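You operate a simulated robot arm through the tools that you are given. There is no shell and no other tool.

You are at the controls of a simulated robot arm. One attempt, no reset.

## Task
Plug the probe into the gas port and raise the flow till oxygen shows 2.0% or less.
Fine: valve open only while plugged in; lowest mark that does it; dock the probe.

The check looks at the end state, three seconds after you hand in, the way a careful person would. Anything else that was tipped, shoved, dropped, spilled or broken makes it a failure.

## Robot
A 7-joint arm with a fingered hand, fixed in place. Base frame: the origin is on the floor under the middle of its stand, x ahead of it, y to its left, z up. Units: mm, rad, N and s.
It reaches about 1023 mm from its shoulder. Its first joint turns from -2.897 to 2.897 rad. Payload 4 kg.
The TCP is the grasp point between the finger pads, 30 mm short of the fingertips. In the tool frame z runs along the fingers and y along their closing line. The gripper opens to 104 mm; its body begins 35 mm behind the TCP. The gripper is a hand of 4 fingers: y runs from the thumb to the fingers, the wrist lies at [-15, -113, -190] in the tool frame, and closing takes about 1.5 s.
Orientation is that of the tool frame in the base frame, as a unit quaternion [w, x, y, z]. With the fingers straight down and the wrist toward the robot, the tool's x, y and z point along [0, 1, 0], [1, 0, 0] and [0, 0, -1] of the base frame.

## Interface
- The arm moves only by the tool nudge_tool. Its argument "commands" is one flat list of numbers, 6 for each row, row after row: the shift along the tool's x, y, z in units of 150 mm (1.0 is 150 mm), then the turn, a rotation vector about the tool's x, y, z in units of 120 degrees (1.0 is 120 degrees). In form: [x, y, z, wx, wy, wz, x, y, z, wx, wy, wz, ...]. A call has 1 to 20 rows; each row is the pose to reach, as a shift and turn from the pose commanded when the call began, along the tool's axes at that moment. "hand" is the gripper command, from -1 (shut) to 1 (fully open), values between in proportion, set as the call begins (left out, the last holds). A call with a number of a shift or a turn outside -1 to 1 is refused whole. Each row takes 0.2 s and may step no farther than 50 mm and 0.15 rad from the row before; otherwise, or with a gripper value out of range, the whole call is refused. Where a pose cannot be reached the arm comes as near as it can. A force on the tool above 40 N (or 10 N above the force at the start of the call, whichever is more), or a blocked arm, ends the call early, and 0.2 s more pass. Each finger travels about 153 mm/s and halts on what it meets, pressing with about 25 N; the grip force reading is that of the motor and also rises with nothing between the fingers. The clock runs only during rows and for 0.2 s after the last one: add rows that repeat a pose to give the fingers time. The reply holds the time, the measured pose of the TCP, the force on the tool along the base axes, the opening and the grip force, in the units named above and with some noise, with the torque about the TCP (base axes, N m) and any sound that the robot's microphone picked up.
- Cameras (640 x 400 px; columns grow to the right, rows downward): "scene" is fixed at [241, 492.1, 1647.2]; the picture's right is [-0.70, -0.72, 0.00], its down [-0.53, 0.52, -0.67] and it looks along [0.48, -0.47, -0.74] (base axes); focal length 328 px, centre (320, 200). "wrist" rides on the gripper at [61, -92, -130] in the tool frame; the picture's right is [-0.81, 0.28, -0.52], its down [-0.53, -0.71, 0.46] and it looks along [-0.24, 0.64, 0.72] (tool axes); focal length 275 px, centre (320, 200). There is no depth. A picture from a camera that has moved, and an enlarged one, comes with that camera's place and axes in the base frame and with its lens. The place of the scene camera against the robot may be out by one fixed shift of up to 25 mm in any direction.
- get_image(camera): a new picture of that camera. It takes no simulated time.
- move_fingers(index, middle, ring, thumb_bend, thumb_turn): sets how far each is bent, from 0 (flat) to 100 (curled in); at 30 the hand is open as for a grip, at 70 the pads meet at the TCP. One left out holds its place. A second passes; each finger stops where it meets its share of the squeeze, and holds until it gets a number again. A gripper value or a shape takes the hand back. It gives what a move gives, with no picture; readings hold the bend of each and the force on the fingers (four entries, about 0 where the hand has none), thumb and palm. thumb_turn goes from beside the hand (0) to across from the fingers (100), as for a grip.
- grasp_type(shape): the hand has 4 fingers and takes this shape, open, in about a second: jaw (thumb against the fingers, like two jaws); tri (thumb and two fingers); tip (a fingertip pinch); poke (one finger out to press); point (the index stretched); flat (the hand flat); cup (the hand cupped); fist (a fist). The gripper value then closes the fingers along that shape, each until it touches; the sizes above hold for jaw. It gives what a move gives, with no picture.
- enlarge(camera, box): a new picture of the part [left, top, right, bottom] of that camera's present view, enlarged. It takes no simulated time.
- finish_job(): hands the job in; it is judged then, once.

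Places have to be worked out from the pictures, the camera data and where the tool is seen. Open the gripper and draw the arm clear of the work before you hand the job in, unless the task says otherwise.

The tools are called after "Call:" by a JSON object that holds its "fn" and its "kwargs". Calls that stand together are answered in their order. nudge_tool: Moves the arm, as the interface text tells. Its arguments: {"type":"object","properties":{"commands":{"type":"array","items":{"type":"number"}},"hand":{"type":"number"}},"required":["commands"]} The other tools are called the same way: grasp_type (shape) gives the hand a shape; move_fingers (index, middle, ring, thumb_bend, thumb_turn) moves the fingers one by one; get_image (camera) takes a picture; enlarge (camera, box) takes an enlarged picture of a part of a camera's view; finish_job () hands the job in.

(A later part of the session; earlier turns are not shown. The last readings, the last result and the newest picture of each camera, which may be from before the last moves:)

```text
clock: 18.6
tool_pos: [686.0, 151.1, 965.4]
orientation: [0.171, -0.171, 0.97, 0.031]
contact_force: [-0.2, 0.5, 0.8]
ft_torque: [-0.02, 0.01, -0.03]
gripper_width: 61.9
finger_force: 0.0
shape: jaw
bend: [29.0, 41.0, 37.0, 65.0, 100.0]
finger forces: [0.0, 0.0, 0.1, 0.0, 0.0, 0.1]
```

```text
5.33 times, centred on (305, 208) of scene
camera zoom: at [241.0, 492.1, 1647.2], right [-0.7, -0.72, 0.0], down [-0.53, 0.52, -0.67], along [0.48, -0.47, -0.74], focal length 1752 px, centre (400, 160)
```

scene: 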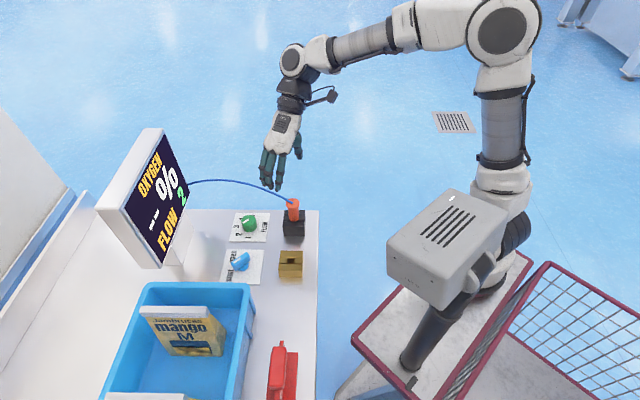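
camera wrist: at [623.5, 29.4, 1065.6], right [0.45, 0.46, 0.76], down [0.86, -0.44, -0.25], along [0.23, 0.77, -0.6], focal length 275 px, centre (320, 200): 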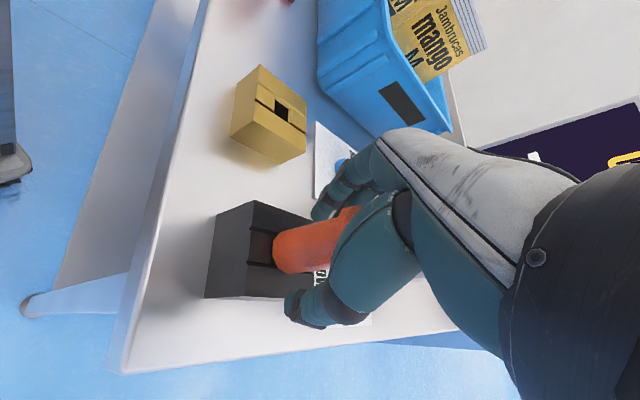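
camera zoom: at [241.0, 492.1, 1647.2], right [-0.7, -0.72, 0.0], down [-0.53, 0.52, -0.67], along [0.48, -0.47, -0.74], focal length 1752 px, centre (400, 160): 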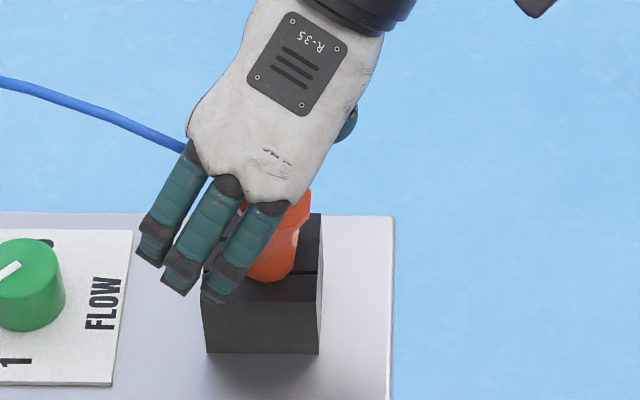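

The probe still stands in its hole but leans toward the robot side. I open fully and back straight up to get a clear look at it.

Call:
{"fn": "nudge_tool", "kwargs": {"commands": [0, 0, 0, 0, 0, 0, 0, 0, 0, 0, 0, 0, 0, 0, 0, 0, 0, 0, -0.0342, 0, -0.094, 0, 0, 0, -0.0912, 0, -0.2507, 0, 0, 0, -0.1482, 0, -0.4073, 0, 0, 0, -0.1482, 0, -0.4073, 0, 0, 0], "hand": 1.0}}

Call:
{"fn": "get_image", "kwargs": {"camera": "wrist"}}

Call:
{"fn": "enlarge", "kwargs": {"camera": "scene", "box": [255, 150, 345, 260]}}

Call:
{"fn": "enlarge", "kwargs": {"camera": "wrist", "box": [160, 160, 360, 320]}}

```text
clock: 20.2
tool_pos: [686.7, 149.9, 1029.0]
orientation: [0.171, -0.172, 0.97, 0.03]
contact_force: [0.8, -0.7, 0.1]
ft_torque: [-0.01, 0.0, 0.02]
gripper_width: 103.3
finger_force: 0.0
shape: jaw
bend: [30.0, 30.0, 30.0, 30.0, 98.0]
finger forces: [0.0, 0.0, 0.0, 0.0, 0.0, 0.0]
```

```text
taken
camera wrist: at [623.4, 28.9, 1129.9], right [0.45, 0.46, 0.76], down [0.86, -0.44, -0.24], along [0.23, 0.77, -0.6], focal length 275 px, centre (320, 200)
```

wrist: 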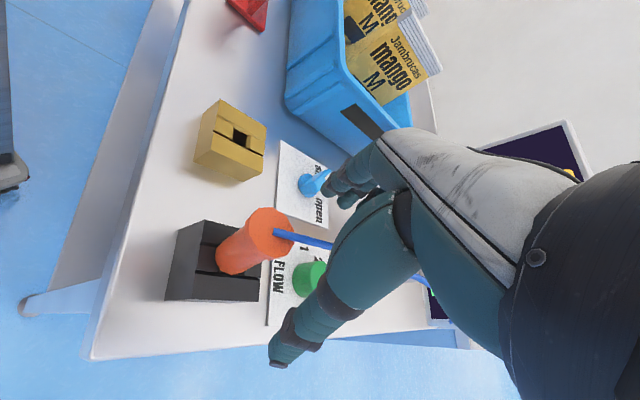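

```text
3.64 times, centred on (300, 205) of scene
camera zoom: at [241.0, 492.1, 1647.2], right [-0.7, -0.72, 0.0], down [-0.53, 0.52, -0.67], along [0.48, -0.47, -0.74], focal length 1194 px, centre (393, 182)
```

zoom: 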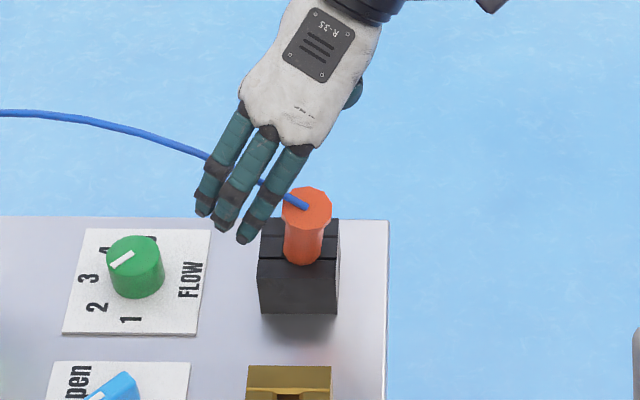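

```text
2.50 times, centred on (260, 240) of wrist
camera zoom: at [623.4, 28.9, 1129.9], right [0.45, 0.46, 0.76], down [0.86, -0.44, -0.24], along [0.23, 0.77, -0.6], focal length 688 px, centre (470, 100)
```

zoom: 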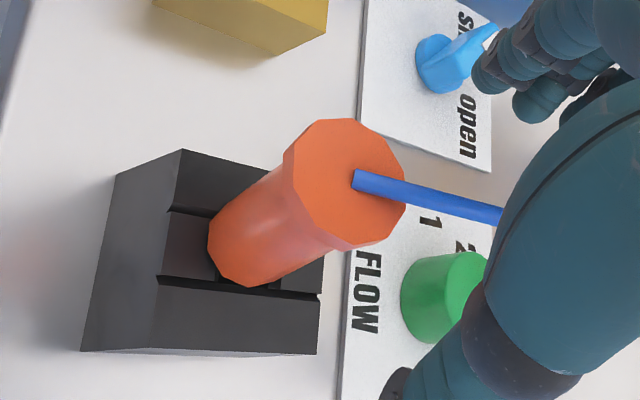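

The probe now leans about 15° toward the robot but is still seated in the dock hole. Before regripping I go 50 mm higher and test how the fingers really close in free air.

Call:
{"fn": "nudge_tool", "kwargs": {"commands": [-0.057, 0, -0.1567, 0, 0, 0, -0.114, 0, -0.3133, 0, 0, 0, -0.114, 0, -0.3133, 0, 0, 0, -0.114, 0, -0.3133, 0, 0, 0, -0.114, 0, -0.3133, 0, 0, 0, -0.114, 0, -0.3133, 0, 0, 0], "hand": -0.4}}

Call:
{"fn": "get_image", "kwargs": {"camera": "wrist"}}

Call:
{"fn": "enlarge", "kwargs": {"camera": "wrist", "box": [250, 130, 430, 340]}}

Call:
{"fn": "enlarge", "kwargs": {"camera": "scene", "box": [255, 120, 345, 230]}}

```text
clock: 21.6
tool_pos: [686.8, 150.3, 1079.5]
orientation: [0.171, -0.172, 0.97, 0.03]
contact_force: [0.2, 1.1, -0.3]
ft_torque: [0.0, 0.01, -0.04]
gripper_width: 31.8
finger_force: 0.1
shape: jaw
bend: [74.0, 53.0, 51.0, 74.0, 100.0]
finger forces: [0.1, 0.1, 0.0, 0.0, 0.1, 0.1]
```

```text
taken
camera wrist: at [622.9, 28.9, 1179.6], right [0.45, 0.46, 0.76], down [0.86, -0.44, -0.25], along [0.23, 0.77, -0.6], focal length 275 px, centre (320, 200)
```

wrist: 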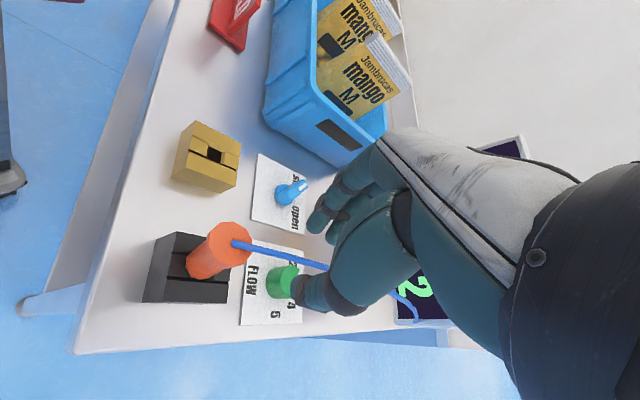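

```text
1.90 times, centred on (340, 235) of wrist
camera zoom: at [622.9, 28.9, 1179.6], right [0.45, 0.46, 0.76], down [0.86, -0.44, -0.25], along [0.23, 0.77, -0.6], focal length 524 px, centre (282, 133)
```

zoom: 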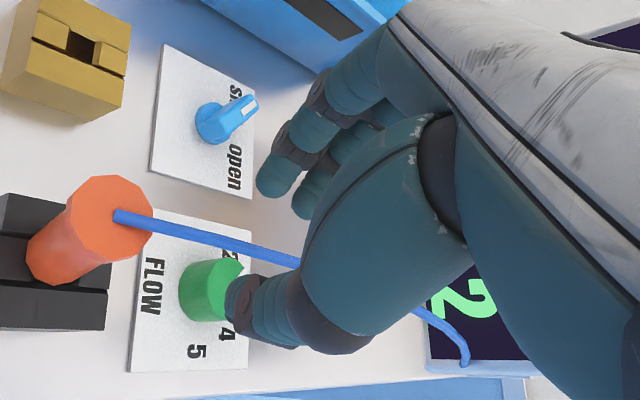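

```text
3.64 times, centred on (300, 175) of scene
camera zoom: at [241.0, 492.1, 1647.2], right [-0.7, -0.72, 0.0], down [-0.53, 0.52, -0.67], along [0.48, -0.47, -0.74], focal length 1194 px, centre (393, 291)
```

zoom: 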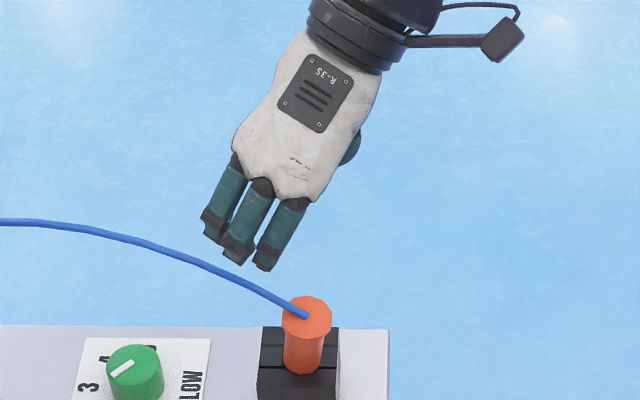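

In free air the thumb and index meet near x≈+8 mm and the middle finger at −12, all about the fingertips; with my hand tilted against an upright probe, that put the tips off its axis. The probe now leans about as the hand does, so I line the hand up along its axis (top ≈ (671,151,983), base ≈ (688,150,921)) and hover just above it.

Call:
{"fn": "nudge_tool", "kwargs": {"commands": [0.096, 0.0244, 0.101, 0.018, 0.015, 0, 0.192, 0.0489, 0.202, 0.037, 0.03, 0, 0.288, 0.0733, 0.303, 0.055, 0.0454, 0, 0.288, 0.0733, 0.303, 0.055, 0.0454, 0, 0.288, 0.0733, 0.303, 0.055, 0.0454, 0], "hand": 0.6}}

Call:
{"fn": "get_image", "kwargs": {"camera": "wrist"}}

Call:
{"fn": "enlarge", "kwargs": {"camera": "wrist", "box": [200, 170, 380, 330]}}

Call:
{"fn": "enlarge", "kwargs": {"camera": "scene", "box": [255, 150, 345, 260]}}

```text
clock: 22.8
tool_pos: [658.0, 152.5, 1022.9]
orientation: [0.136, -0.163, 0.977, -0.033]
contact_force: [-0.1, 0.5, -0.1]
ft_torque: [-0.03, -0.01, 0.0]
gripper_width: 83.0
finger_force: 0.1
shape: jaw
bend: [27.0, 34.0, 32.0, 50.0, 99.0]
finger forces: [0.1, 0.0, 0.0, 0.0, 0.2, 0.0]
```

```text
taken
camera wrist: at [596.7, 48.4, 1141.2], right [0.51, 0.54, 0.67], down [0.83, -0.51, -0.23], along [0.22, 0.67, -0.71], focal length 275 px, centre (320, 200)
```

wrist: 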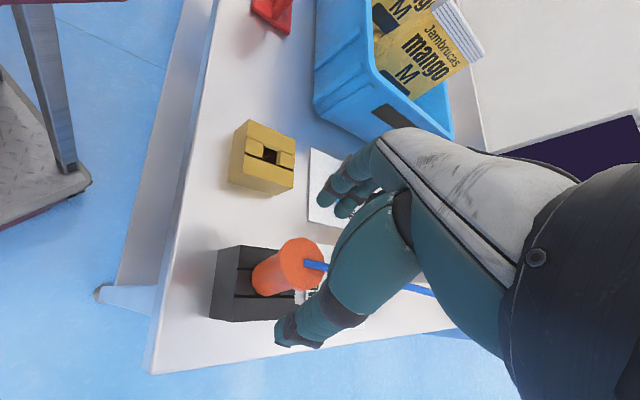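

```text
2.50 times, centred on (290, 250) of wrist
camera zoom: at [596.7, 48.4, 1141.2], right [0.51, 0.54, 0.67], down [0.83, -0.51, -0.23], along [0.22, 0.67, -0.71], focal length 688 px, centre (395, 75)
```

zoom: 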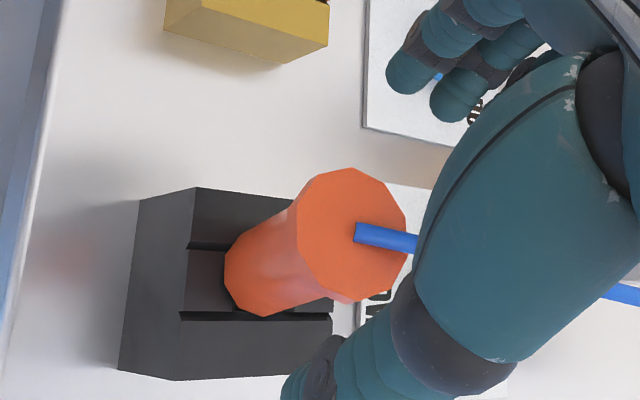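

```text
3.64 times, centred on (300, 205) of scene
camera zoom: at [241.0, 492.1, 1647.2], right [-0.7, -0.72, 0.0], down [-0.53, 0.52, -0.67], along [0.48, -0.47, -0.74], focal length 1194 px, centre (393, 182)
```

zoom: 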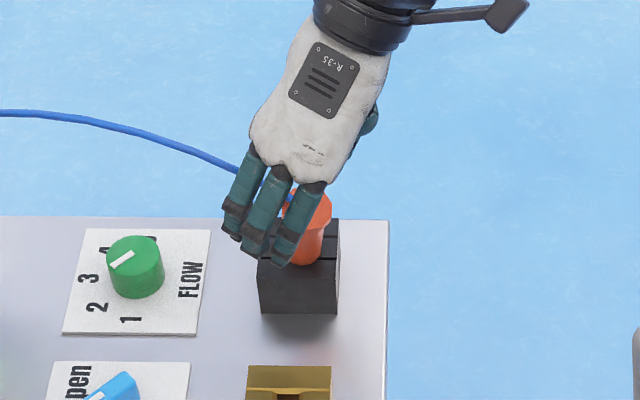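

The predicted axis hits the flange centre exactly, while the base sits ~6 mm toward +x, so I add a 5° correction and slide 60 mm down along the probe's axis with the hand open.

Call:
{"fn": "nudge_tool", "kwargs": {"commands": [-0.024, 0, 0, 0, 0.043, 0, -0.012, 0, 0.1333, 0, 0.043, 0, 0, 0, 0.2667, 0, 0.043, 0, 0.012, 0, 0.4, 0, 0.043, 0, 0.012, 0, 0.4, 0, 0.043, 0], "hand": 0.6}}

Call:
{"fn": "get_image", "kwargs": {"camera": "wrist"}}

Call:
{"fn": "enlarge", "kwargs": {"camera": "wrist", "box": [220, 150, 400, 350]}}

Call:
{"fn": "enlarge", "kwargs": {"camera": "scene", "box": [265, 160, 335, 250]}}

```text
clock: 24.0
tool_pos: [674.4, 150.0, 962.7]
orientation: [0.089, -0.161, 0.982, -0.041]
contact_force: [-0.5, -0.1, 0.0]
ft_torque: [0.01, -0.01, -0.04]
gripper_width: 82.9
finger_force: 0.1
shape: jaw
bend: [27.0, 34.0, 32.0, 50.0, 99.0]
finger forces: [0.1, 0.0, 0.0, 0.0, 0.1, 0.0]
```

```text
taken
camera wrist: at [621.6, 50.0, 1090.3], right [0.57, 0.55, 0.61], down [0.8, -0.52, -0.28], along [0.17, 0.65, -0.74], focal length 275 px, centre (320, 200)
```

wrist: 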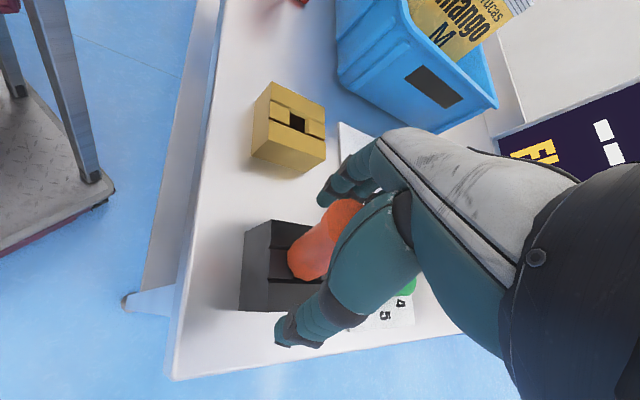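

```text
2.00 times, centred on (310, 250) of wrist
camera zoom: at [621.6, 50.0, 1090.3], right [0.57, 0.55, 0.61], down [0.8, -0.52, -0.28], along [0.17, 0.65, -0.74], focal length 551 px, centre (340, 100)
```

zoom: 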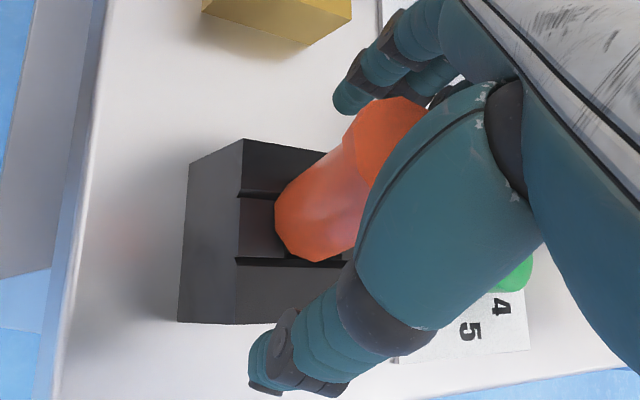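

```text
4.44 times, centred on (300, 205) of scene
camera zoom: at [241.0, 492.1, 1647.2], right [-0.7, -0.72, 0.0], down [-0.53, 0.52, -0.67], along [0.48, -0.47, -0.74], focal length 1460 px, centre (409, 178)
```

zoom: 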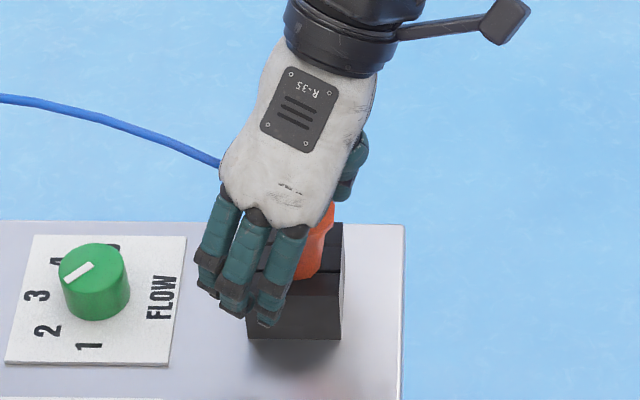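

The hand's axis and the probe's axis now coincide in the picture. I close to about 39 mm and check once more before gripping.

Call:
{"fn": "nudge_tool", "kwargs": {"commands": [0, 0, 0, 0, 0, 0, 0, 0, 0, 0, 0, 0, 0, 0, 0, 0, 0, 0], "hand": -0.25}}

Call:
{"fn": "enlarge", "kwargs": {"camera": "wrist", "box": [220, 150, 400, 350]}}

Call:
{"fn": "enlarge", "kwargs": {"camera": "scene", "box": [265, 160, 335, 250]}}

```text
clock: 24.8
tool_pos: [674.2, 150.0, 963.4]
orientation: [0.09, -0.161, 0.982, -0.041]
contact_force: [0.3, 0.4, -0.1]
ft_torque: [0.02, 0.01, 0.01]
gripper_width: 39.5
finger_force: 0.1
shape: jaw
bend: [74.0, 50.0, 47.0, 73.0, 100.0]
finger forces: [0.1, 0.0, 0.1, 0.0, 0.0, 0.0]
```

```text
2.00 times, centred on (310, 250) of wrist
camera zoom: at [621.6, 50.0, 1090.5], right [0.57, 0.55, 0.61], down [0.8, -0.52, -0.28], along [0.17, 0.65, -0.74], focal length 551 px, centre (340, 100)
```

zoom: 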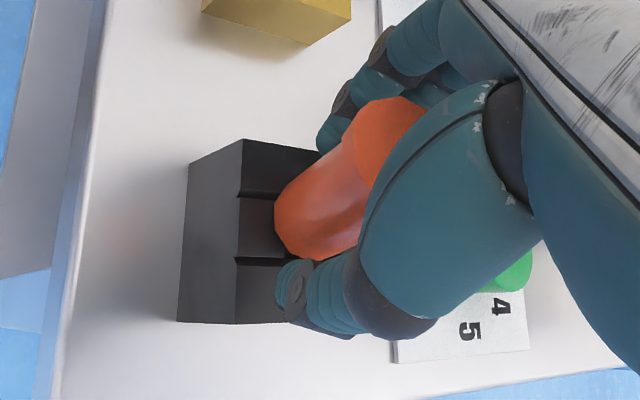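

```text
4.44 times, centred on (300, 205) of scene
camera zoom: at [241.0, 492.1, 1647.2], right [-0.7, -0.72, 0.0], down [-0.53, 0.52, -0.67], along [0.48, -0.47, -0.74], focal length 1460 px, centre (409, 178)
```

zoom: 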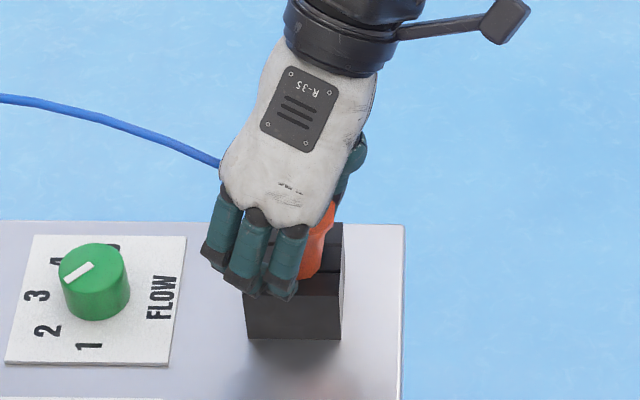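

Scene view suggests the probe may sit a few mm toward the index side; I zoom in more to judge that before squeezing.

Call:
{"fn": "enlarge", "kwargs": {"camera": "scene", "box": [283, 195, 323, 245]}}

Call:
{"fn": "enlarge", "kwargs": {"camera": "wrist", "box": [270, 190, 370, 310]}}

```text
8.00 times, centred on (303, 220) of scene
camera zoom: at [241.0, 492.1, 1647.2], right [-0.7, -0.72, 0.0], down [-0.53, 0.52, -0.67], along [0.48, -0.47, -0.74], focal length 2627 px, centre (456, 40)
```

zoom: 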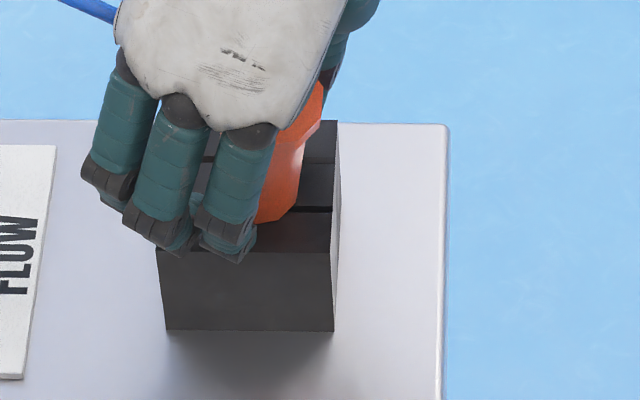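

```text
3.33 times, centred on (320, 250) of wrist
camera zoom: at [621.6, 50.0, 1090.5], right [0.57, 0.55, 0.61], down [0.8, -0.52, -0.28], along [0.17, 0.65, -0.74], focal length 918 px, centre (320, 33)
```

zoom: 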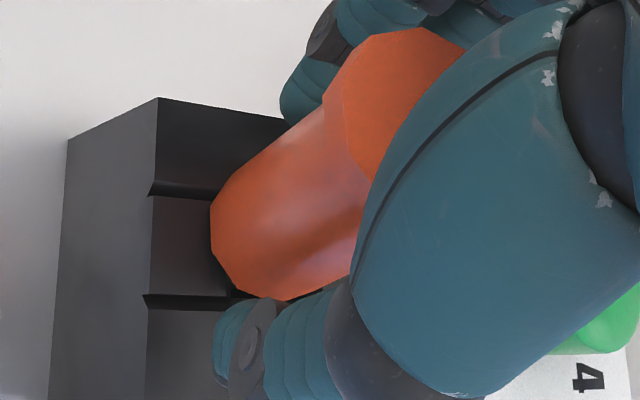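

The probe axis sits about +4 mm in x and −3 mm in y of the tool, so I shift by that and then close to grip.

Call:
{"fn": "nudge_tool", "kwargs": {"commands": [0.03, -0.02, 0, 0, 0, 0, 0.03, -0.02, 0, 0, 0, 0]}}

Call:
{"fn": "nudge_tool", "kwargs": {"commands": [0, 0, 0, 0, 0, 0, 0, 0, 0, 0, 0, 0, 0, 0, 0, 0, 0, 0], "hand": -0.5}}

Call:
{"fn": "enlarge", "kwargs": {"camera": "wrist", "box": [220, 150, 400, 350]}}

Call:
{"fn": "enlarge", "kwargs": {"camera": "scene", "box": [283, 195, 323, 245]}}

```text
clock: 25.4
tool_pos: [671.2, 146.5, 963.6]
orientation: [0.09, -0.161, 0.982, -0.041]
contact_force: [-0.4, -0.2, -0.2]
ft_torque: [0.0, -0.04, 0.01]
gripper_width: 39.4
finger_force: 0.1
shape: jaw
bend: [74.0, 50.0, 47.0, 73.0, 100.0]
finger forces: [0.1, 0.1, 0.0, 0.0, 0.0, 0.0]
```

```text
clock: 26.2
tool_pos: [670.8, 145.6, 964.0]
orientation: [0.09, -0.162, 0.982, -0.041]
contact_force: [0.5, 0.1, 0.3]
ft_torque: [0.05, -0.04, 0.01]
gripper_width: 26.5
finger_force: 0.1
shape: jaw
bend: [74.0, 56.0, 54.0, 74.0, 100.0]
finger forces: [0.0, 0.6, 0.0, 0.1, 0.4, 0.0]
```

```text
2.00 times, centred on (310, 250) of wrist
camera zoom: at [618.2, 46.1, 1090.6], right [0.57, 0.55, 0.61], down [0.8, -0.52, -0.28], along [0.17, 0.65, -0.74], focal length 551 px, centre (340, 100)
```

zoom: 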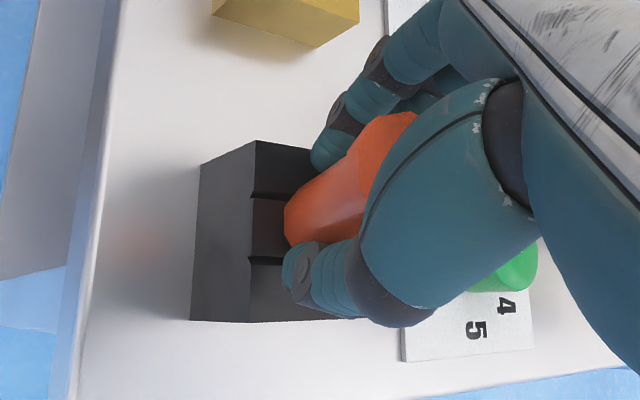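

```text
8.00 times, centred on (303, 220) of scene
camera zoom: at [241.0, 492.1, 1647.2], right [-0.7, -0.72, 0.0], down [-0.53, 0.52, -0.67], along [0.48, -0.47, -0.74], focal length 2627 px, centre (456, 40)
```

zoom: 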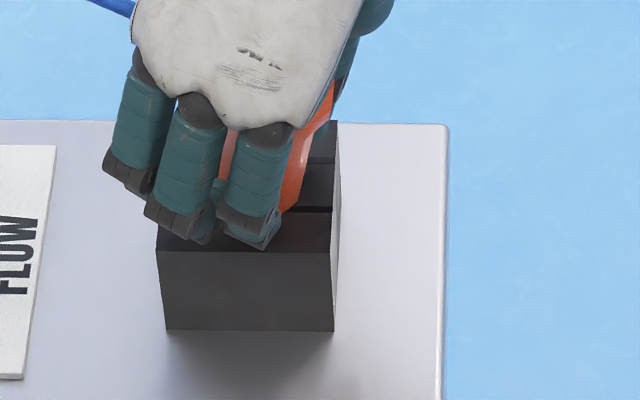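

Light contact now on middle finger and thumb, and the probe sits between index and middle. I close fully with firm grip.

Call:
{"fn": "nudge_tool", "kwargs": {"commands": [0, 0, 0, 0, 0, 0, 0, 0, 0, 0, 0, 0, 0, 0, 0, 0, 0, 0, 0, 0, 0, 0, 0, 0], "hand": -0.8}}

Call:
{"fn": "enlarge", "kwargs": {"camera": "wrist", "box": [220, 150, 400, 350]}}

Call:
{"fn": "enlarge", "kwargs": {"camera": "scene", "box": [265, 170, 335, 250]}}

```text
clock: 27.2
tool_pos: [669.9, 146.4, 964.1]
orientation: [0.09, -0.16, 0.982, -0.041]
contact_force: [-0.8, -0.1, -0.8]
ft_torque: [0.01, 0.01, -0.02]
gripper_width: 22.8
finger_force: 25.2
shape: jaw
bend: [73.0, 56.0, 63.0, 75.0, 100.0]
finger forces: [12.0, 8.3, 0.0, 0.0, 19.6, 0.0]
```

```text
2.00 times, centred on (310, 250) of wrist
camera zoom: at [618.2, 46.1, 1090.6], right [0.57, 0.55, 0.61], down [0.8, -0.52, -0.28], along [0.17, 0.65, -0.74], focal length 551 px, centre (340, 100)
```

zoom: 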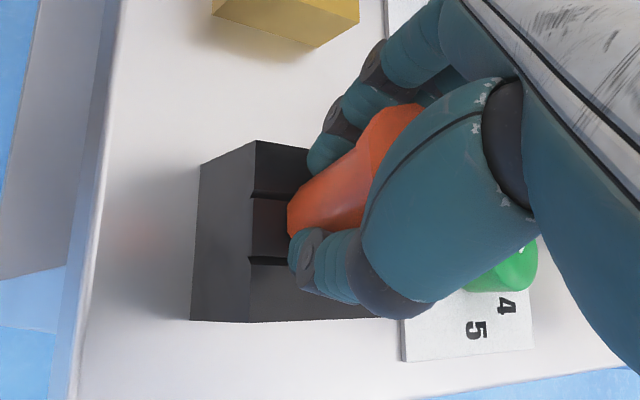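

```text
5.00 times, centred on (300, 210) of scene
camera zoom: at [241.0, 492.1, 1647.2], right [-0.7, -0.72, 0.0], down [-0.53, 0.52, -0.67], along [0.48, -0.47, -0.74], focal length 1642 px, centre (420, 150)
```

zoom: 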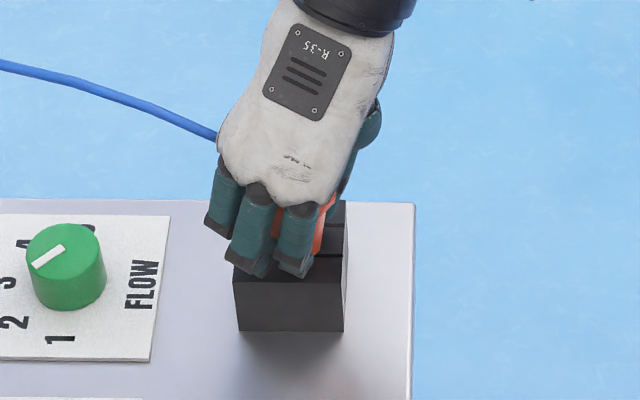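

Firm three-point grip (12, 8 and 20 N) with no net load on the arm. I lift straight up slowly, 60 mm.

Call:
{"fn": "nudge_tool", "kwargs": {"commands": [-0.0055, -0.0037, -0.0327, 0, 0, 0, -0.0109, -0.0073, -0.0654, 0, 0, 0, -0.0218, -0.0146, -0.1307, 0, 0, 0, -0.0327, -0.0219, -0.1961, 0, 0, 0, -0.0436, -0.0292, -0.2615, 0, 0, 0, -0.0545, -0.0365, -0.3268, 0, 0, 0, -0.0654, -0.0438, -0.3922, 0, 0, 0, -0.0654, -0.0438, -0.3922, 0, 0, 0]}}

Call:
{"fn": "get_image", "kwargs": {"camera": "wrist"}}

Call:
{"fn": "get_image", "kwargs": {"camera": "scene"}}

Call:
{"fn": "enlarge", "kwargs": {"camera": "scene", "box": [255, 140, 345, 260]}}

Call:
{"fn": "enlarge", "kwargs": {"camera": "wrist", "box": [220, 150, 400, 350]}}

```text
clock: 29.0
tool_pos: [670.2, 145.4, 1024.4]
orientation: [0.09, -0.163, 0.982, -0.041]
contact_force: [0.1, -0.2, -1.4]
ft_torque: [-0.04, -0.01, 0.0]
gripper_width: 22.7
finger_force: 25.3
shape: jaw
bend: [73.0, 56.0, 63.0, 75.0, 100.0]
finger forces: [12.1, 8.4, 0.0, 0.0, 19.6, 0.0]
```

```text
taken
camera wrist: at [617.9, 45.8, 1150.6], right [0.57, 0.55, 0.61], down [0.8, -0.53, -0.28], along [0.17, 0.65, -0.74], focal length 275 px, centre (320, 200)
```

wrist: 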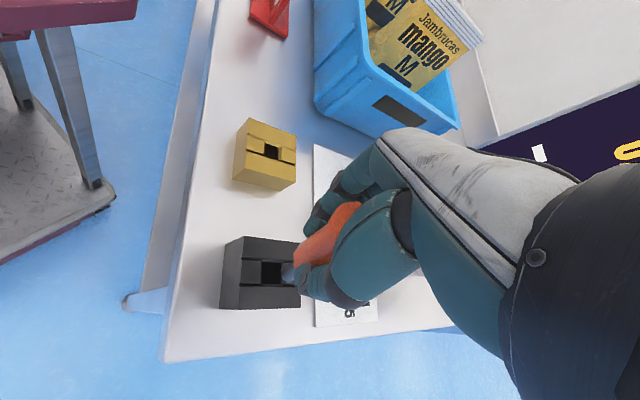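

```text
taken
```

scene: 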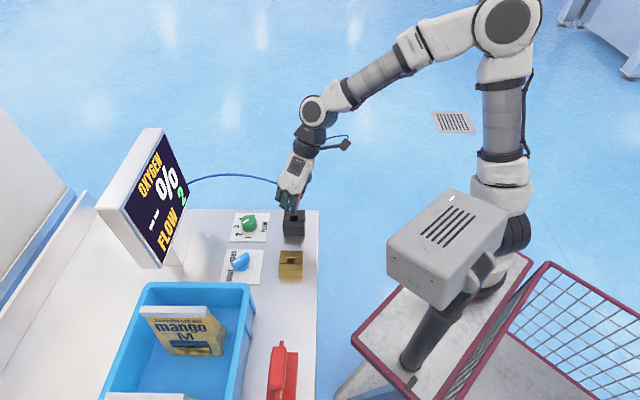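

```text
3.33 times, centred on (300, 200) of scene
camera zoom: at [241.0, 492.1, 1647.2], right [-0.7, -0.72, 0.0], down [-0.53, 0.52, -0.67], along [0.48, -0.47, -0.74], focal length 1095 px, centre (387, 200)
```

zoom: 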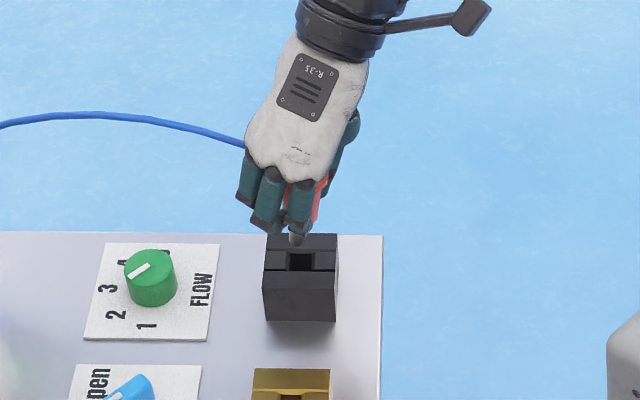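

```text
2.00 times, centred on (310, 250) of wrist
camera zoom: at [617.9, 45.8, 1150.6], right [0.57, 0.55, 0.61], down [0.8, -0.53, -0.28], along [0.17, 0.65, -0.74], focal length 551 px, centre (340, 100)
```

zoom: 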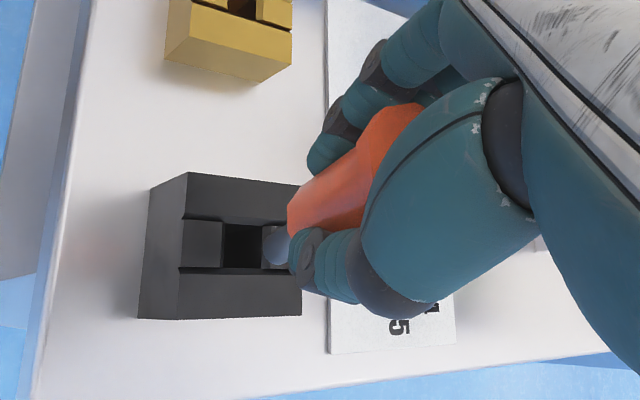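

The probe is out and firmly held; a round grey plug shows under its body. I raise 30 mm more and zoom in on the plug to measure its tip and lean.

Call:
{"fn": "nudge_tool", "kwargs": {"commands": [-0.0164, -0.011, -0.098, 0, 0, 0, -0.0327, -0.0219, -0.1961, 0, 0, 0, -0.0327, -0.0219, -0.1961, 0, 0, 0]}}

Call:
{"fn": "enlarge", "kwargs": {"camera": "wrist", "box": [240, 190, 360, 310]}}

Call:
{"fn": "enlarge", "kwargs": {"camera": "scene", "box": [275, 175, 325, 235]}}

```text
clock: 29.8
tool_pos: [670.8, 146.5, 1053.2]
orientation: [0.091, -0.161, 0.982, -0.042]
contact_force: [0.1, 0.7, -0.8]
ft_torque: [-0.01, -0.01, -0.01]
gripper_width: 22.5
finger_force: 25.0
shape: jaw
bend: [73.0, 56.0, 63.0, 75.0, 100.0]
finger forces: [12.1, 8.3, 0.0, 0.0, 19.7, 0.0]
```

```text
3.33 times, centred on (300, 250) of wrist
camera zoom: at [617.9, 46.6, 1180.7], right [0.57, 0.55, 0.61], down [0.8, -0.52, -0.28], along [0.17, 0.65, -0.74], focal length 918 px, centre (387, 33)
```

zoom: 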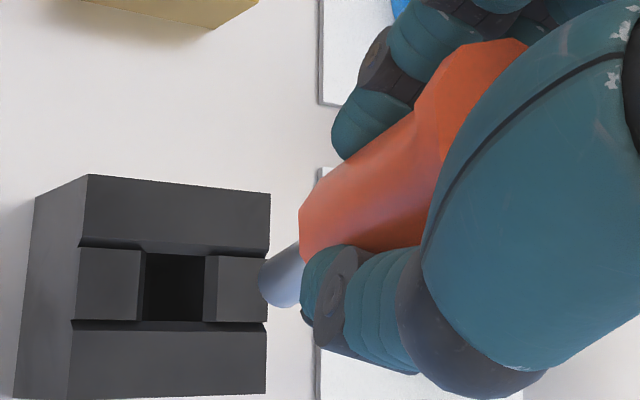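

```text
6.67 times, centred on (300, 205) of scene
camera zoom: at [241.0, 492.1, 1647.2], right [-0.7, -0.72, 0.0], down [-0.53, 0.52, -0.67], along [0.48, -0.47, -0.74], focal length 2189 px, centre (453, 167)
```

zoom: 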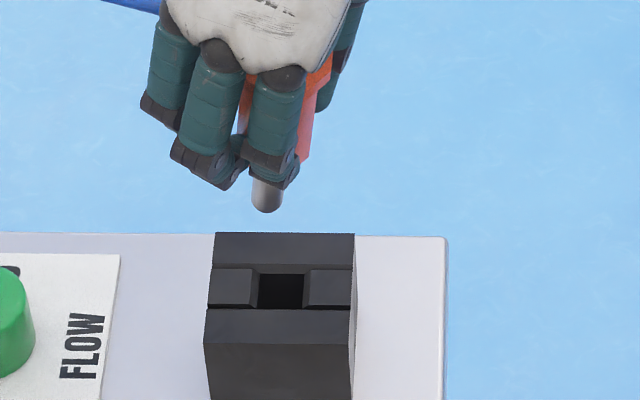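

The plug is round (~12 mm) and the holes square (~19 mm), with the plug tip about 73 mm below the TCP along the tool axis. I turn the hand upright (11°) so the plug points straight down.

Call:
{"fn": "nudge_tool", "kwargs": {"commands": [0, 0, 0, -0.0263, 0.0393, 0, 0, 0, 0, -0.0526, 0.0787, 0, 0, 0, 0, -0.0526, 0.0787, 0]}}

Call:
{"fn": "enlarge", "kwargs": {"camera": "wrist", "box": [240, 190, 360, 310]}}

Call:
{"fn": "enlarge", "kwargs": {"camera": "scene", "box": [275, 175, 325, 235]}}

```text
clock: 30.6
tool_pos: [670.6, 145.6, 1053.6]
orientation: [0.0, -0.161, 0.987, 0.0]
contact_force: [0.2, 0.1, -0.9]
ft_torque: [0.01, 0.02, 0.02]
gripper_width: 22.5
finger_force: 25.1
shape: jaw
bend: [73.0, 56.0, 63.0, 75.0, 100.0]
finger forces: [12.1, 8.5, 0.1, 0.0, 19.7, 0.1]
```

```text
3.33 times, centred on (300, 250) of wrist
camera zoom: at [643.4, 39.4, 1182.8], right [0.68, 0.52, 0.52], down [0.73, -0.51, -0.46], along [0.03, 0.69, -0.72], focal length 918 px, centre (387, 33)
```

zoom: 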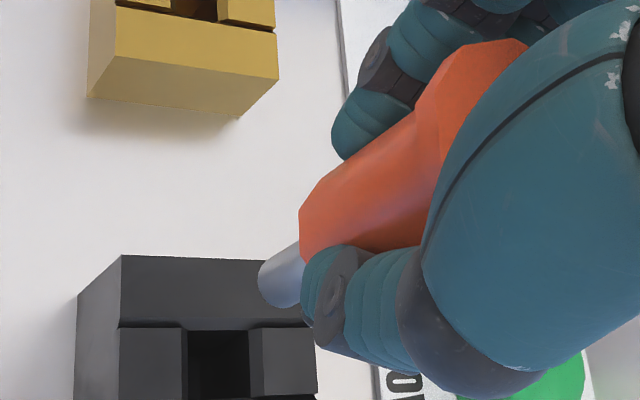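

```text
6.67 times, centred on (300, 205) of scene
camera zoom: at [241.0, 492.1, 1647.2], right [-0.7, -0.72, 0.0], down [-0.53, 0.52, -0.67], along [0.48, -0.47, -0.74], focal length 2189 px, centre (453, 167)
```

zoom: 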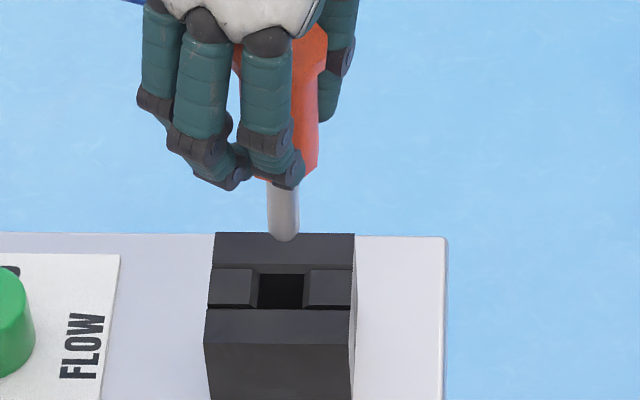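

The plug now hangs nearly vertical. Before going to the port I take full views here to pin down the dock hole and port hole relative to the plug.

Call:
{"fn": "get_image", "kwargs": {"camera": "wrist"}}

Call:
{"fn": "enlarge", "kwargs": {"camera": "wrist", "box": [200, 150, 330, 330]}}

Call:
{"fn": "enlarge", "kwargs": {"camera": "wrist", "box": [265, 220, 345, 290]}}

Call:
{"fn": "enlarge", "kwargs": {"camera": "scene", "box": [265, 185, 335, 285]}}

```text
taken
camera wrist: at [643.4, 39.4, 1182.8], right [0.68, 0.52, 0.52], down [0.73, -0.51, -0.46], along [0.03, 0.69, -0.72], focal length 275 px, centre (320, 200)
```

wrist: 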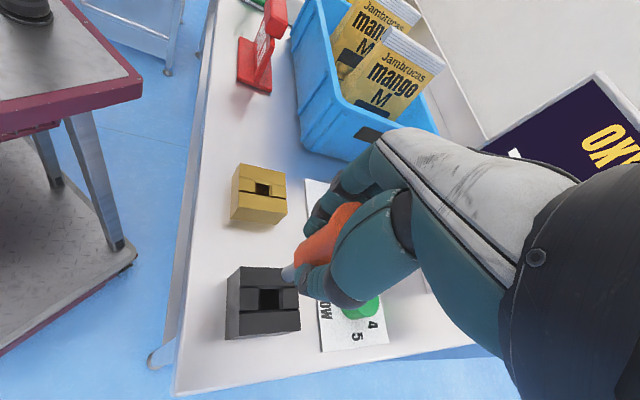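

```text
2.22 times, centred on (265, 240) of wrist
camera zoom: at [643.4, 39.4, 1182.8], right [0.68, 0.52, 0.52], down [0.73, -0.51, -0.46], along [0.03, 0.69, -0.72], focal length 612 px, centre (442, 111)
```

zoom: 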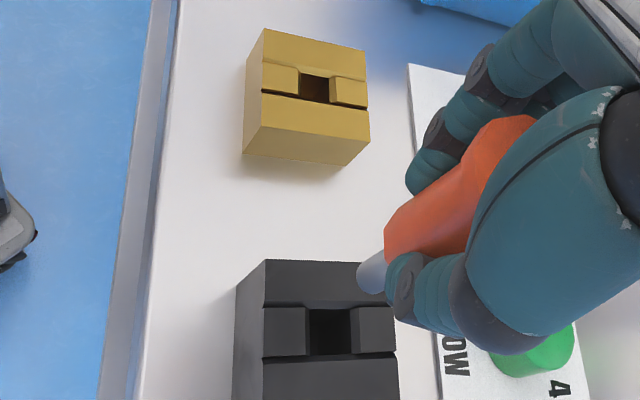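

```text
5.71 times, centred on (305, 255) of wrist
camera zoom: at [643.4, 39.4, 1182.8], right [0.68, 0.52, 0.52], down [0.73, -0.51, -0.46], along [0.03, 0.69, -0.72], focal length 1573 px, centre (406, -114)
```

zoom: 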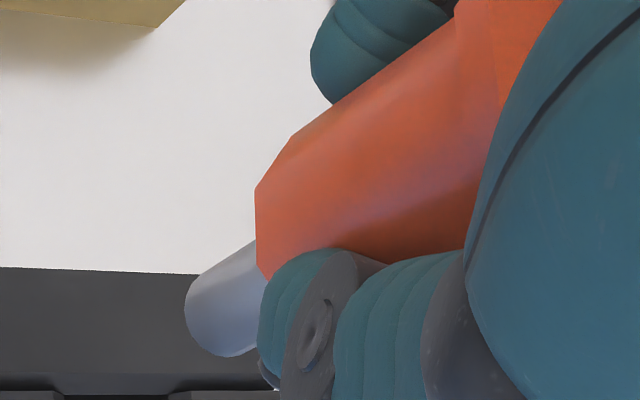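

```text
4.00 times, centred on (300, 235) of scene
camera zoom: at [241.0, 492.1, 1647.2], right [-0.7, -0.72, 0.0], down [-0.53, 0.52, -0.67], along [0.48, -0.47, -0.74], focal length 1314 px, centre (400, 60)
```

zoom: 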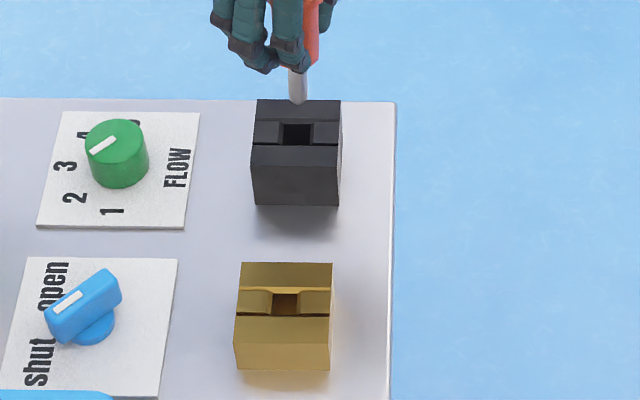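

Combining both views: probe axis at the TCP is about (−2, +1) mm in the tool, plug tip ~86 mm below, 2° residual lean; port hole ≈ (596, 241.5, 909). I correct the lean and carry the probe level over to the port, tip staying ~55 mm above it.

Call:
{"fn": "nudge_tool", "kwargs": {"commands": [0.047, 0.1263, 0, 0.009, 0.0143, 0, 0.094, 0.2527, 0, 0.009, 0.0143, 0, 0.141, 0.379, 0, 0.009, 0.0143, 0, 0.188, 0.5053, 0, 0.009, 0.0143, 0, 0.235, 0.6317, 0, 0.009, 0.0143, 0, 0.282, 0.758, 0, 0.009, 0.0143, 0, 0.282, 0.758, 0, 0.009, 0.0143, 0]}}

Call:
{"fn": "get_image", "kwargs": {"camera": "wrist"}}

Call:
{"fn": "get_image", "kwargs": {"camera": "scene"}}

Call:
{"fn": "enlarge", "kwargs": {"camera": "scene", "box": [255, 200, 325, 290]}}

Call:
{"fn": "enlarge", "kwargs": {"camera": "wrist", "box": [230, 220, 350, 340]}}

```text
clock: 32.2
tool_pos: [594.9, 240.7, 1052.8]
orientation: [-0.013, -0.161, 0.987, -0.012]
contact_force: [-0.3, 0.7, -2.2]
ft_torque: [-0.02, 0.07, -0.01]
gripper_width: 22.6
finger_force: 25.2
shape: jaw
bend: [73.0, 56.0, 63.0, 75.0, 100.0]
finger forces: [12.2, 8.4, 0.0, 0.0, 19.6, 0.0]
```

```text
taken
camera wrist: at [569.6, 138.0, 1186.0], right [0.69, 0.53, 0.49], down [0.72, -0.52, -0.46], along [0.01, 0.67, -0.74], focal length 275 px, centre (320, 200)
```

wrist: 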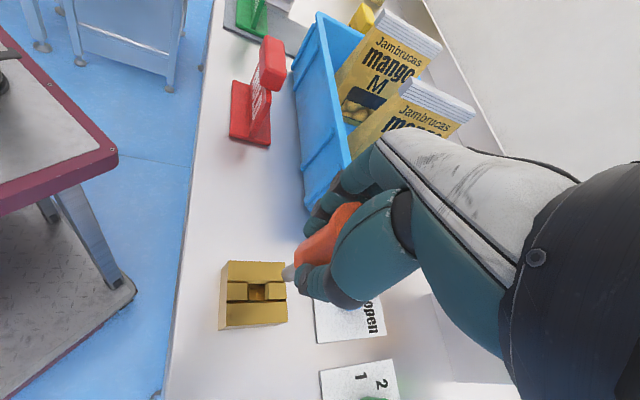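

```text
taken
```

scene: 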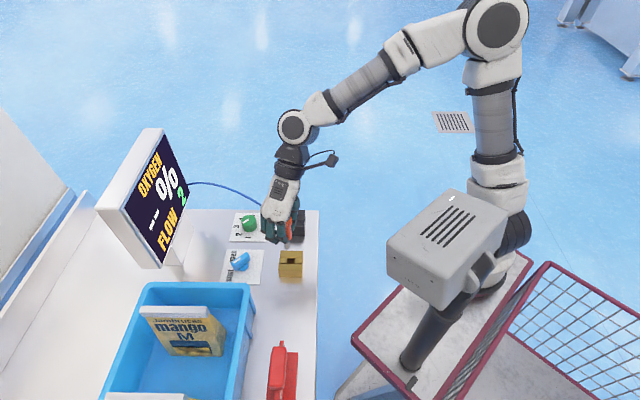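

```text
4.44 times, centred on (290, 245) of scene
camera zoom: at [241.0, 492.1, 1647.2], right [-0.7, -0.72, 0.0], down [-0.53, 0.52, -0.67], along [0.48, -0.47, -0.74], focal length 1460 px, centre (453, 0)
```

zoom: 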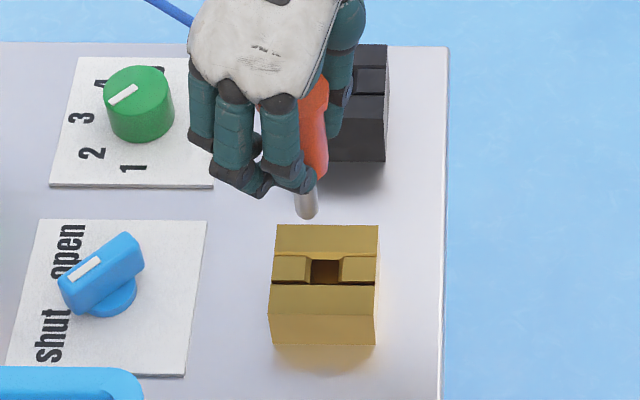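

```text
3.33 times, centred on (290, 280) of wrist
camera zoom: at [569.6, 138.0, 1186.0], right [0.69, 0.53, 0.49], down [0.72, -0.52, -0.46], along [0.01, 0.67, -0.74], focal length 918 px, centre (420, -67)
```

zoom: 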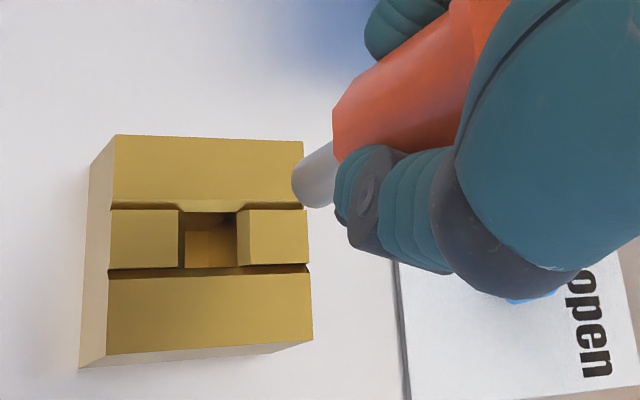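

Over the port. The scene view puts the tip several mm too far toward the screen side, the wrist view less so; I shift 6 mm back and lower 40 mm so the tip hovers ~18 mm above the port for a more exact look.

Call:
{"fn": "nudge_tool", "kwargs": {"commands": [0.014, -0.0063, 0.0667, 0, 0, 0, 0.028, -0.0127, 0.1333, 0, 0, 0, 0.028, -0.0127, 0.2, 0, 0, 0, 0.028, -0.0127, 0.2667, 0, 0, 0, 0.028, -0.0127, 0.2667, 0, 0, 0]}}

Call:
{"fn": "enlarge", "kwargs": {"camera": "scene", "box": [265, 220, 320, 285]}}

Call:
{"fn": "enlarge", "kwargs": {"camera": "wrist", "box": [240, 220, 340, 320]}}

```text
clock: 33.4
tool_pos: [590.3, 236.4, 1014.4]
orientation: [-0.013, -0.162, 0.987, -0.012]
contact_force: [-0.1, -0.9, -1.3]
ft_torque: [-0.02, 0.03, 0.02]
gripper_width: 22.6
finger_force: 25.4
shape: jaw
bend: [73.0, 56.0, 63.0, 75.0, 100.0]
finger forces: [12.3, 8.5, 0.1, 0.0, 19.5, 0.0]
```

```text
6.15 times, centred on (292, 252) of scene
camera zoom: at [241.0, 492.1, 1647.2], right [-0.7, -0.72, 0.0], down [-0.53, 0.52, -0.67], along [0.48, -0.47, -0.74], focal length 2021 px, centre (489, -123)
```

zoom: 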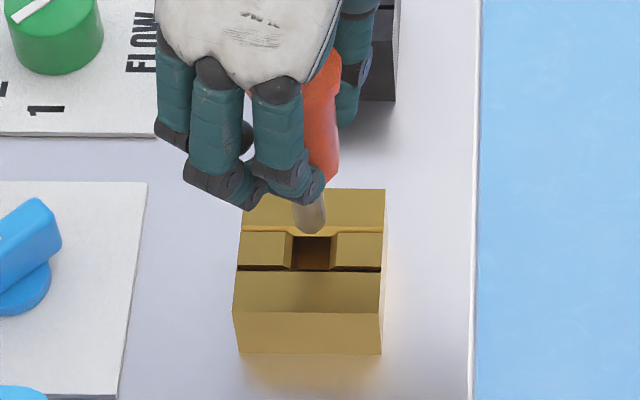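

```text
4.00 times, centred on (290, 270) of wrist
camera zoom: at [565.5, 132.8, 1146.3], right [0.69, 0.53, 0.49], down [0.72, -0.52, -0.46], along [0.01, 0.67, -0.74], focal length 1101 px, centre (440, -80)
```

zoom: 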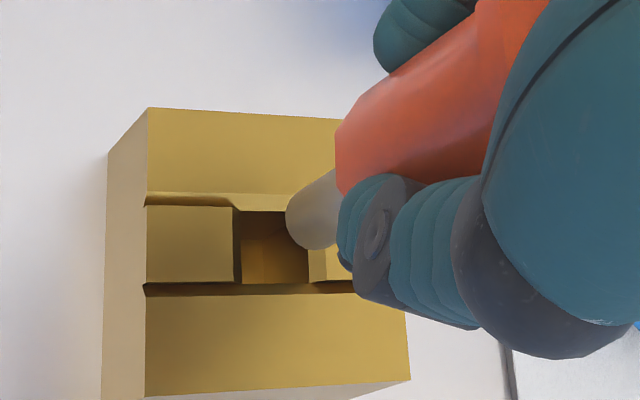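

Both views now agree: tip about 15 mm above the port, off by roughly −1 mm along depth and −2 mm sideways; hole clearance is 3.5 mm. I correct this and lower 20 mm so the tip enters the hole.

Call:
{"fn": "nudge_tool", "kwargs": {"commands": [0.0006, 0.016, 0, 0, 0, 0, -0.0007, 0.0169, 0.0467, 0, 0, 0, -0.002, 0.0177, 0.0933, 0, 0, 0, -0.0033, 0.0186, 0.1333, 0, 0, 0, -0.0033, 0.0186, 0.1333, 0, 0, 0]}}

Call:
{"fn": "enlarge", "kwargs": {"camera": "scene", "box": [265, 220, 320, 285]}}

Call:
{"fn": "enlarge", "kwargs": {"camera": "wrist", "box": [240, 220, 340, 320]}}

```text
clock: 34.6
tool_pos: [588.4, 238.5, 994.4]
orientation: [-0.013, -0.162, 0.987, -0.012]
contact_force: [0.5, -0.7, -1.2]
ft_torque: [-0.02, -0.01, 0.01]
gripper_width: 22.4
finger_force: 25.2
shape: jaw
bend: [73.0, 56.0, 63.0, 75.0, 100.0]
finger forces: [12.2, 8.5, 0.0, 0.1, 19.5, 0.1]
```

```text
6.15 times, centred on (292, 252) of scene
camera zoom: at [241.0, 492.1, 1647.2], right [-0.7, -0.72, 0.0], down [-0.53, 0.52, -0.67], along [0.48, -0.47, -0.74], focal length 2021 px, centre (489, -123)
```

zoom: 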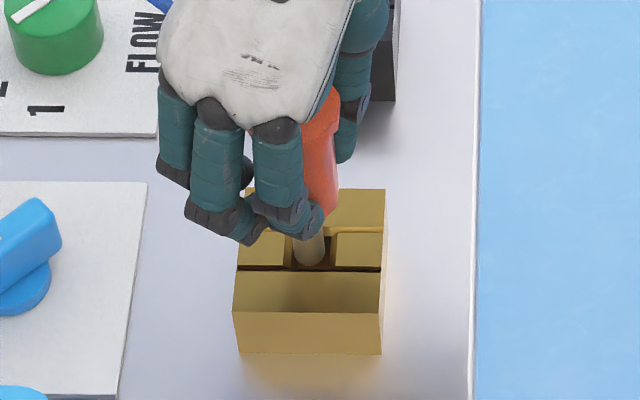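

```text
4.00 times, centred on (290, 270) of wrist
camera zoom: at [564.3, 135.9, 1126.4], right [0.69, 0.53, 0.49], down [0.72, -0.52, -0.46], along [0.01, 0.67, -0.74], focal length 1101 px, centre (440, -80)
```

zoom: 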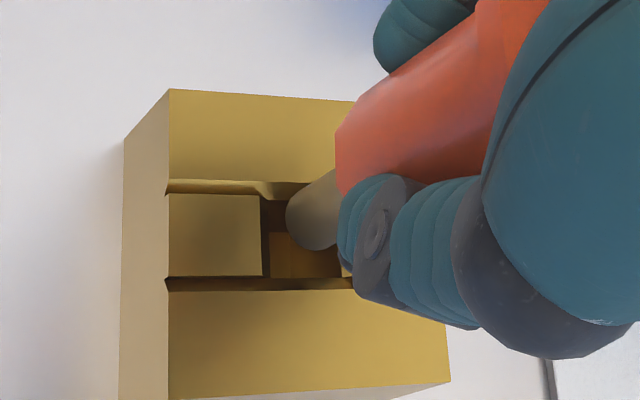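

The tip is inside the hole with no contact force. I trim 1 mm sideways and lower another 12 mm.

Call:
{"fn": "nudge_tool", "kwargs": {"commands": [-0.0008, -0.007, 0.0267, 0, 0, 0, -0.0016, -0.0065, 0.0533, 0, 0, 0, -0.0024, -0.006, 0.08, 0, 0, 0, -0.0024, -0.006, 0.08, 0, 0, 0]}}

Call:
{"fn": "enlarge", "kwargs": {"camera": "scene", "box": [265, 220, 320, 285]}}

Call:
{"fn": "enlarge", "kwargs": {"camera": "wrist", "box": [240, 220, 340, 320]}}

Call:
{"fn": "enlarge", "kwargs": {"camera": "scene", "box": [90, 120, 200, 280]}}

```text
clock: 35.6
tool_pos: [589.5, 238.0, 980.8]
orientation: [-0.013, -0.162, 0.987, -0.012]
contact_force: [-0.8, 1.0, -1.0]
ft_torque: [-0.01, -0.03, 0.01]
gripper_width: 22.5
finger_force: 25.0
shape: jaw
bend: [73.0, 56.0, 63.0, 75.0, 100.0]
finger forces: [12.3, 8.5, 0.0, 0.1, 19.5, 0.0]
```

```text
6.15 times, centred on (292, 252) of scene
camera zoom: at [241.0, 492.1, 1647.2], right [-0.7, -0.72, 0.0], down [-0.53, 0.52, -0.67], along [0.48, -0.47, -0.74], focal length 2021 px, centre (489, -123)
```

zoom: 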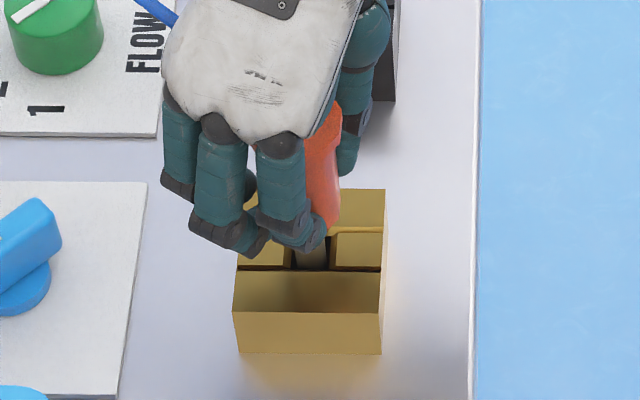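

```text
4.00 times, centred on (290, 270) of wrist
camera zoom: at [565.7, 134.5, 1114.2], right [0.69, 0.53, 0.49], down [0.72, -0.52, -0.46], along [0.01, 0.67, -0.74], focal length 1101 px, centre (440, -80)
```

zoom: 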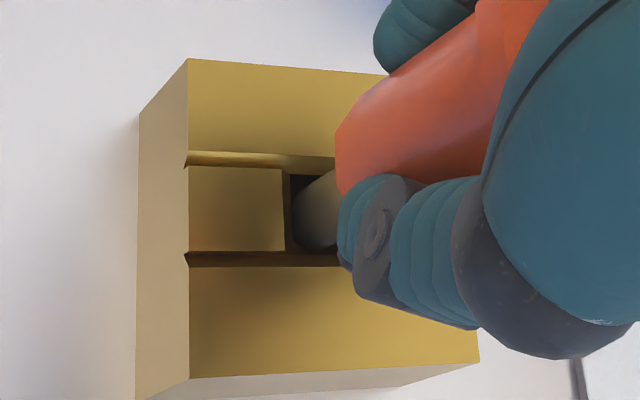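

```text
2.50 times, centred on (145, 200) of scene
camera zoom: at [241.0, 492.1, 1647.2], right [-0.7, -0.72, 0.0], down [-0.53, 0.52, -0.67], along [0.48, -0.47, -0.74], focal length 821 px, centre (758, 200)
```

zoom: 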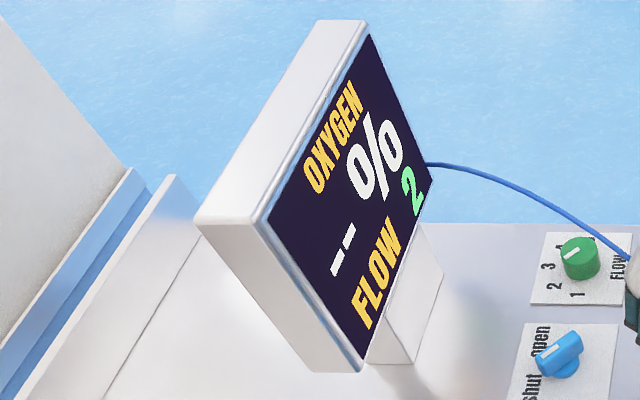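

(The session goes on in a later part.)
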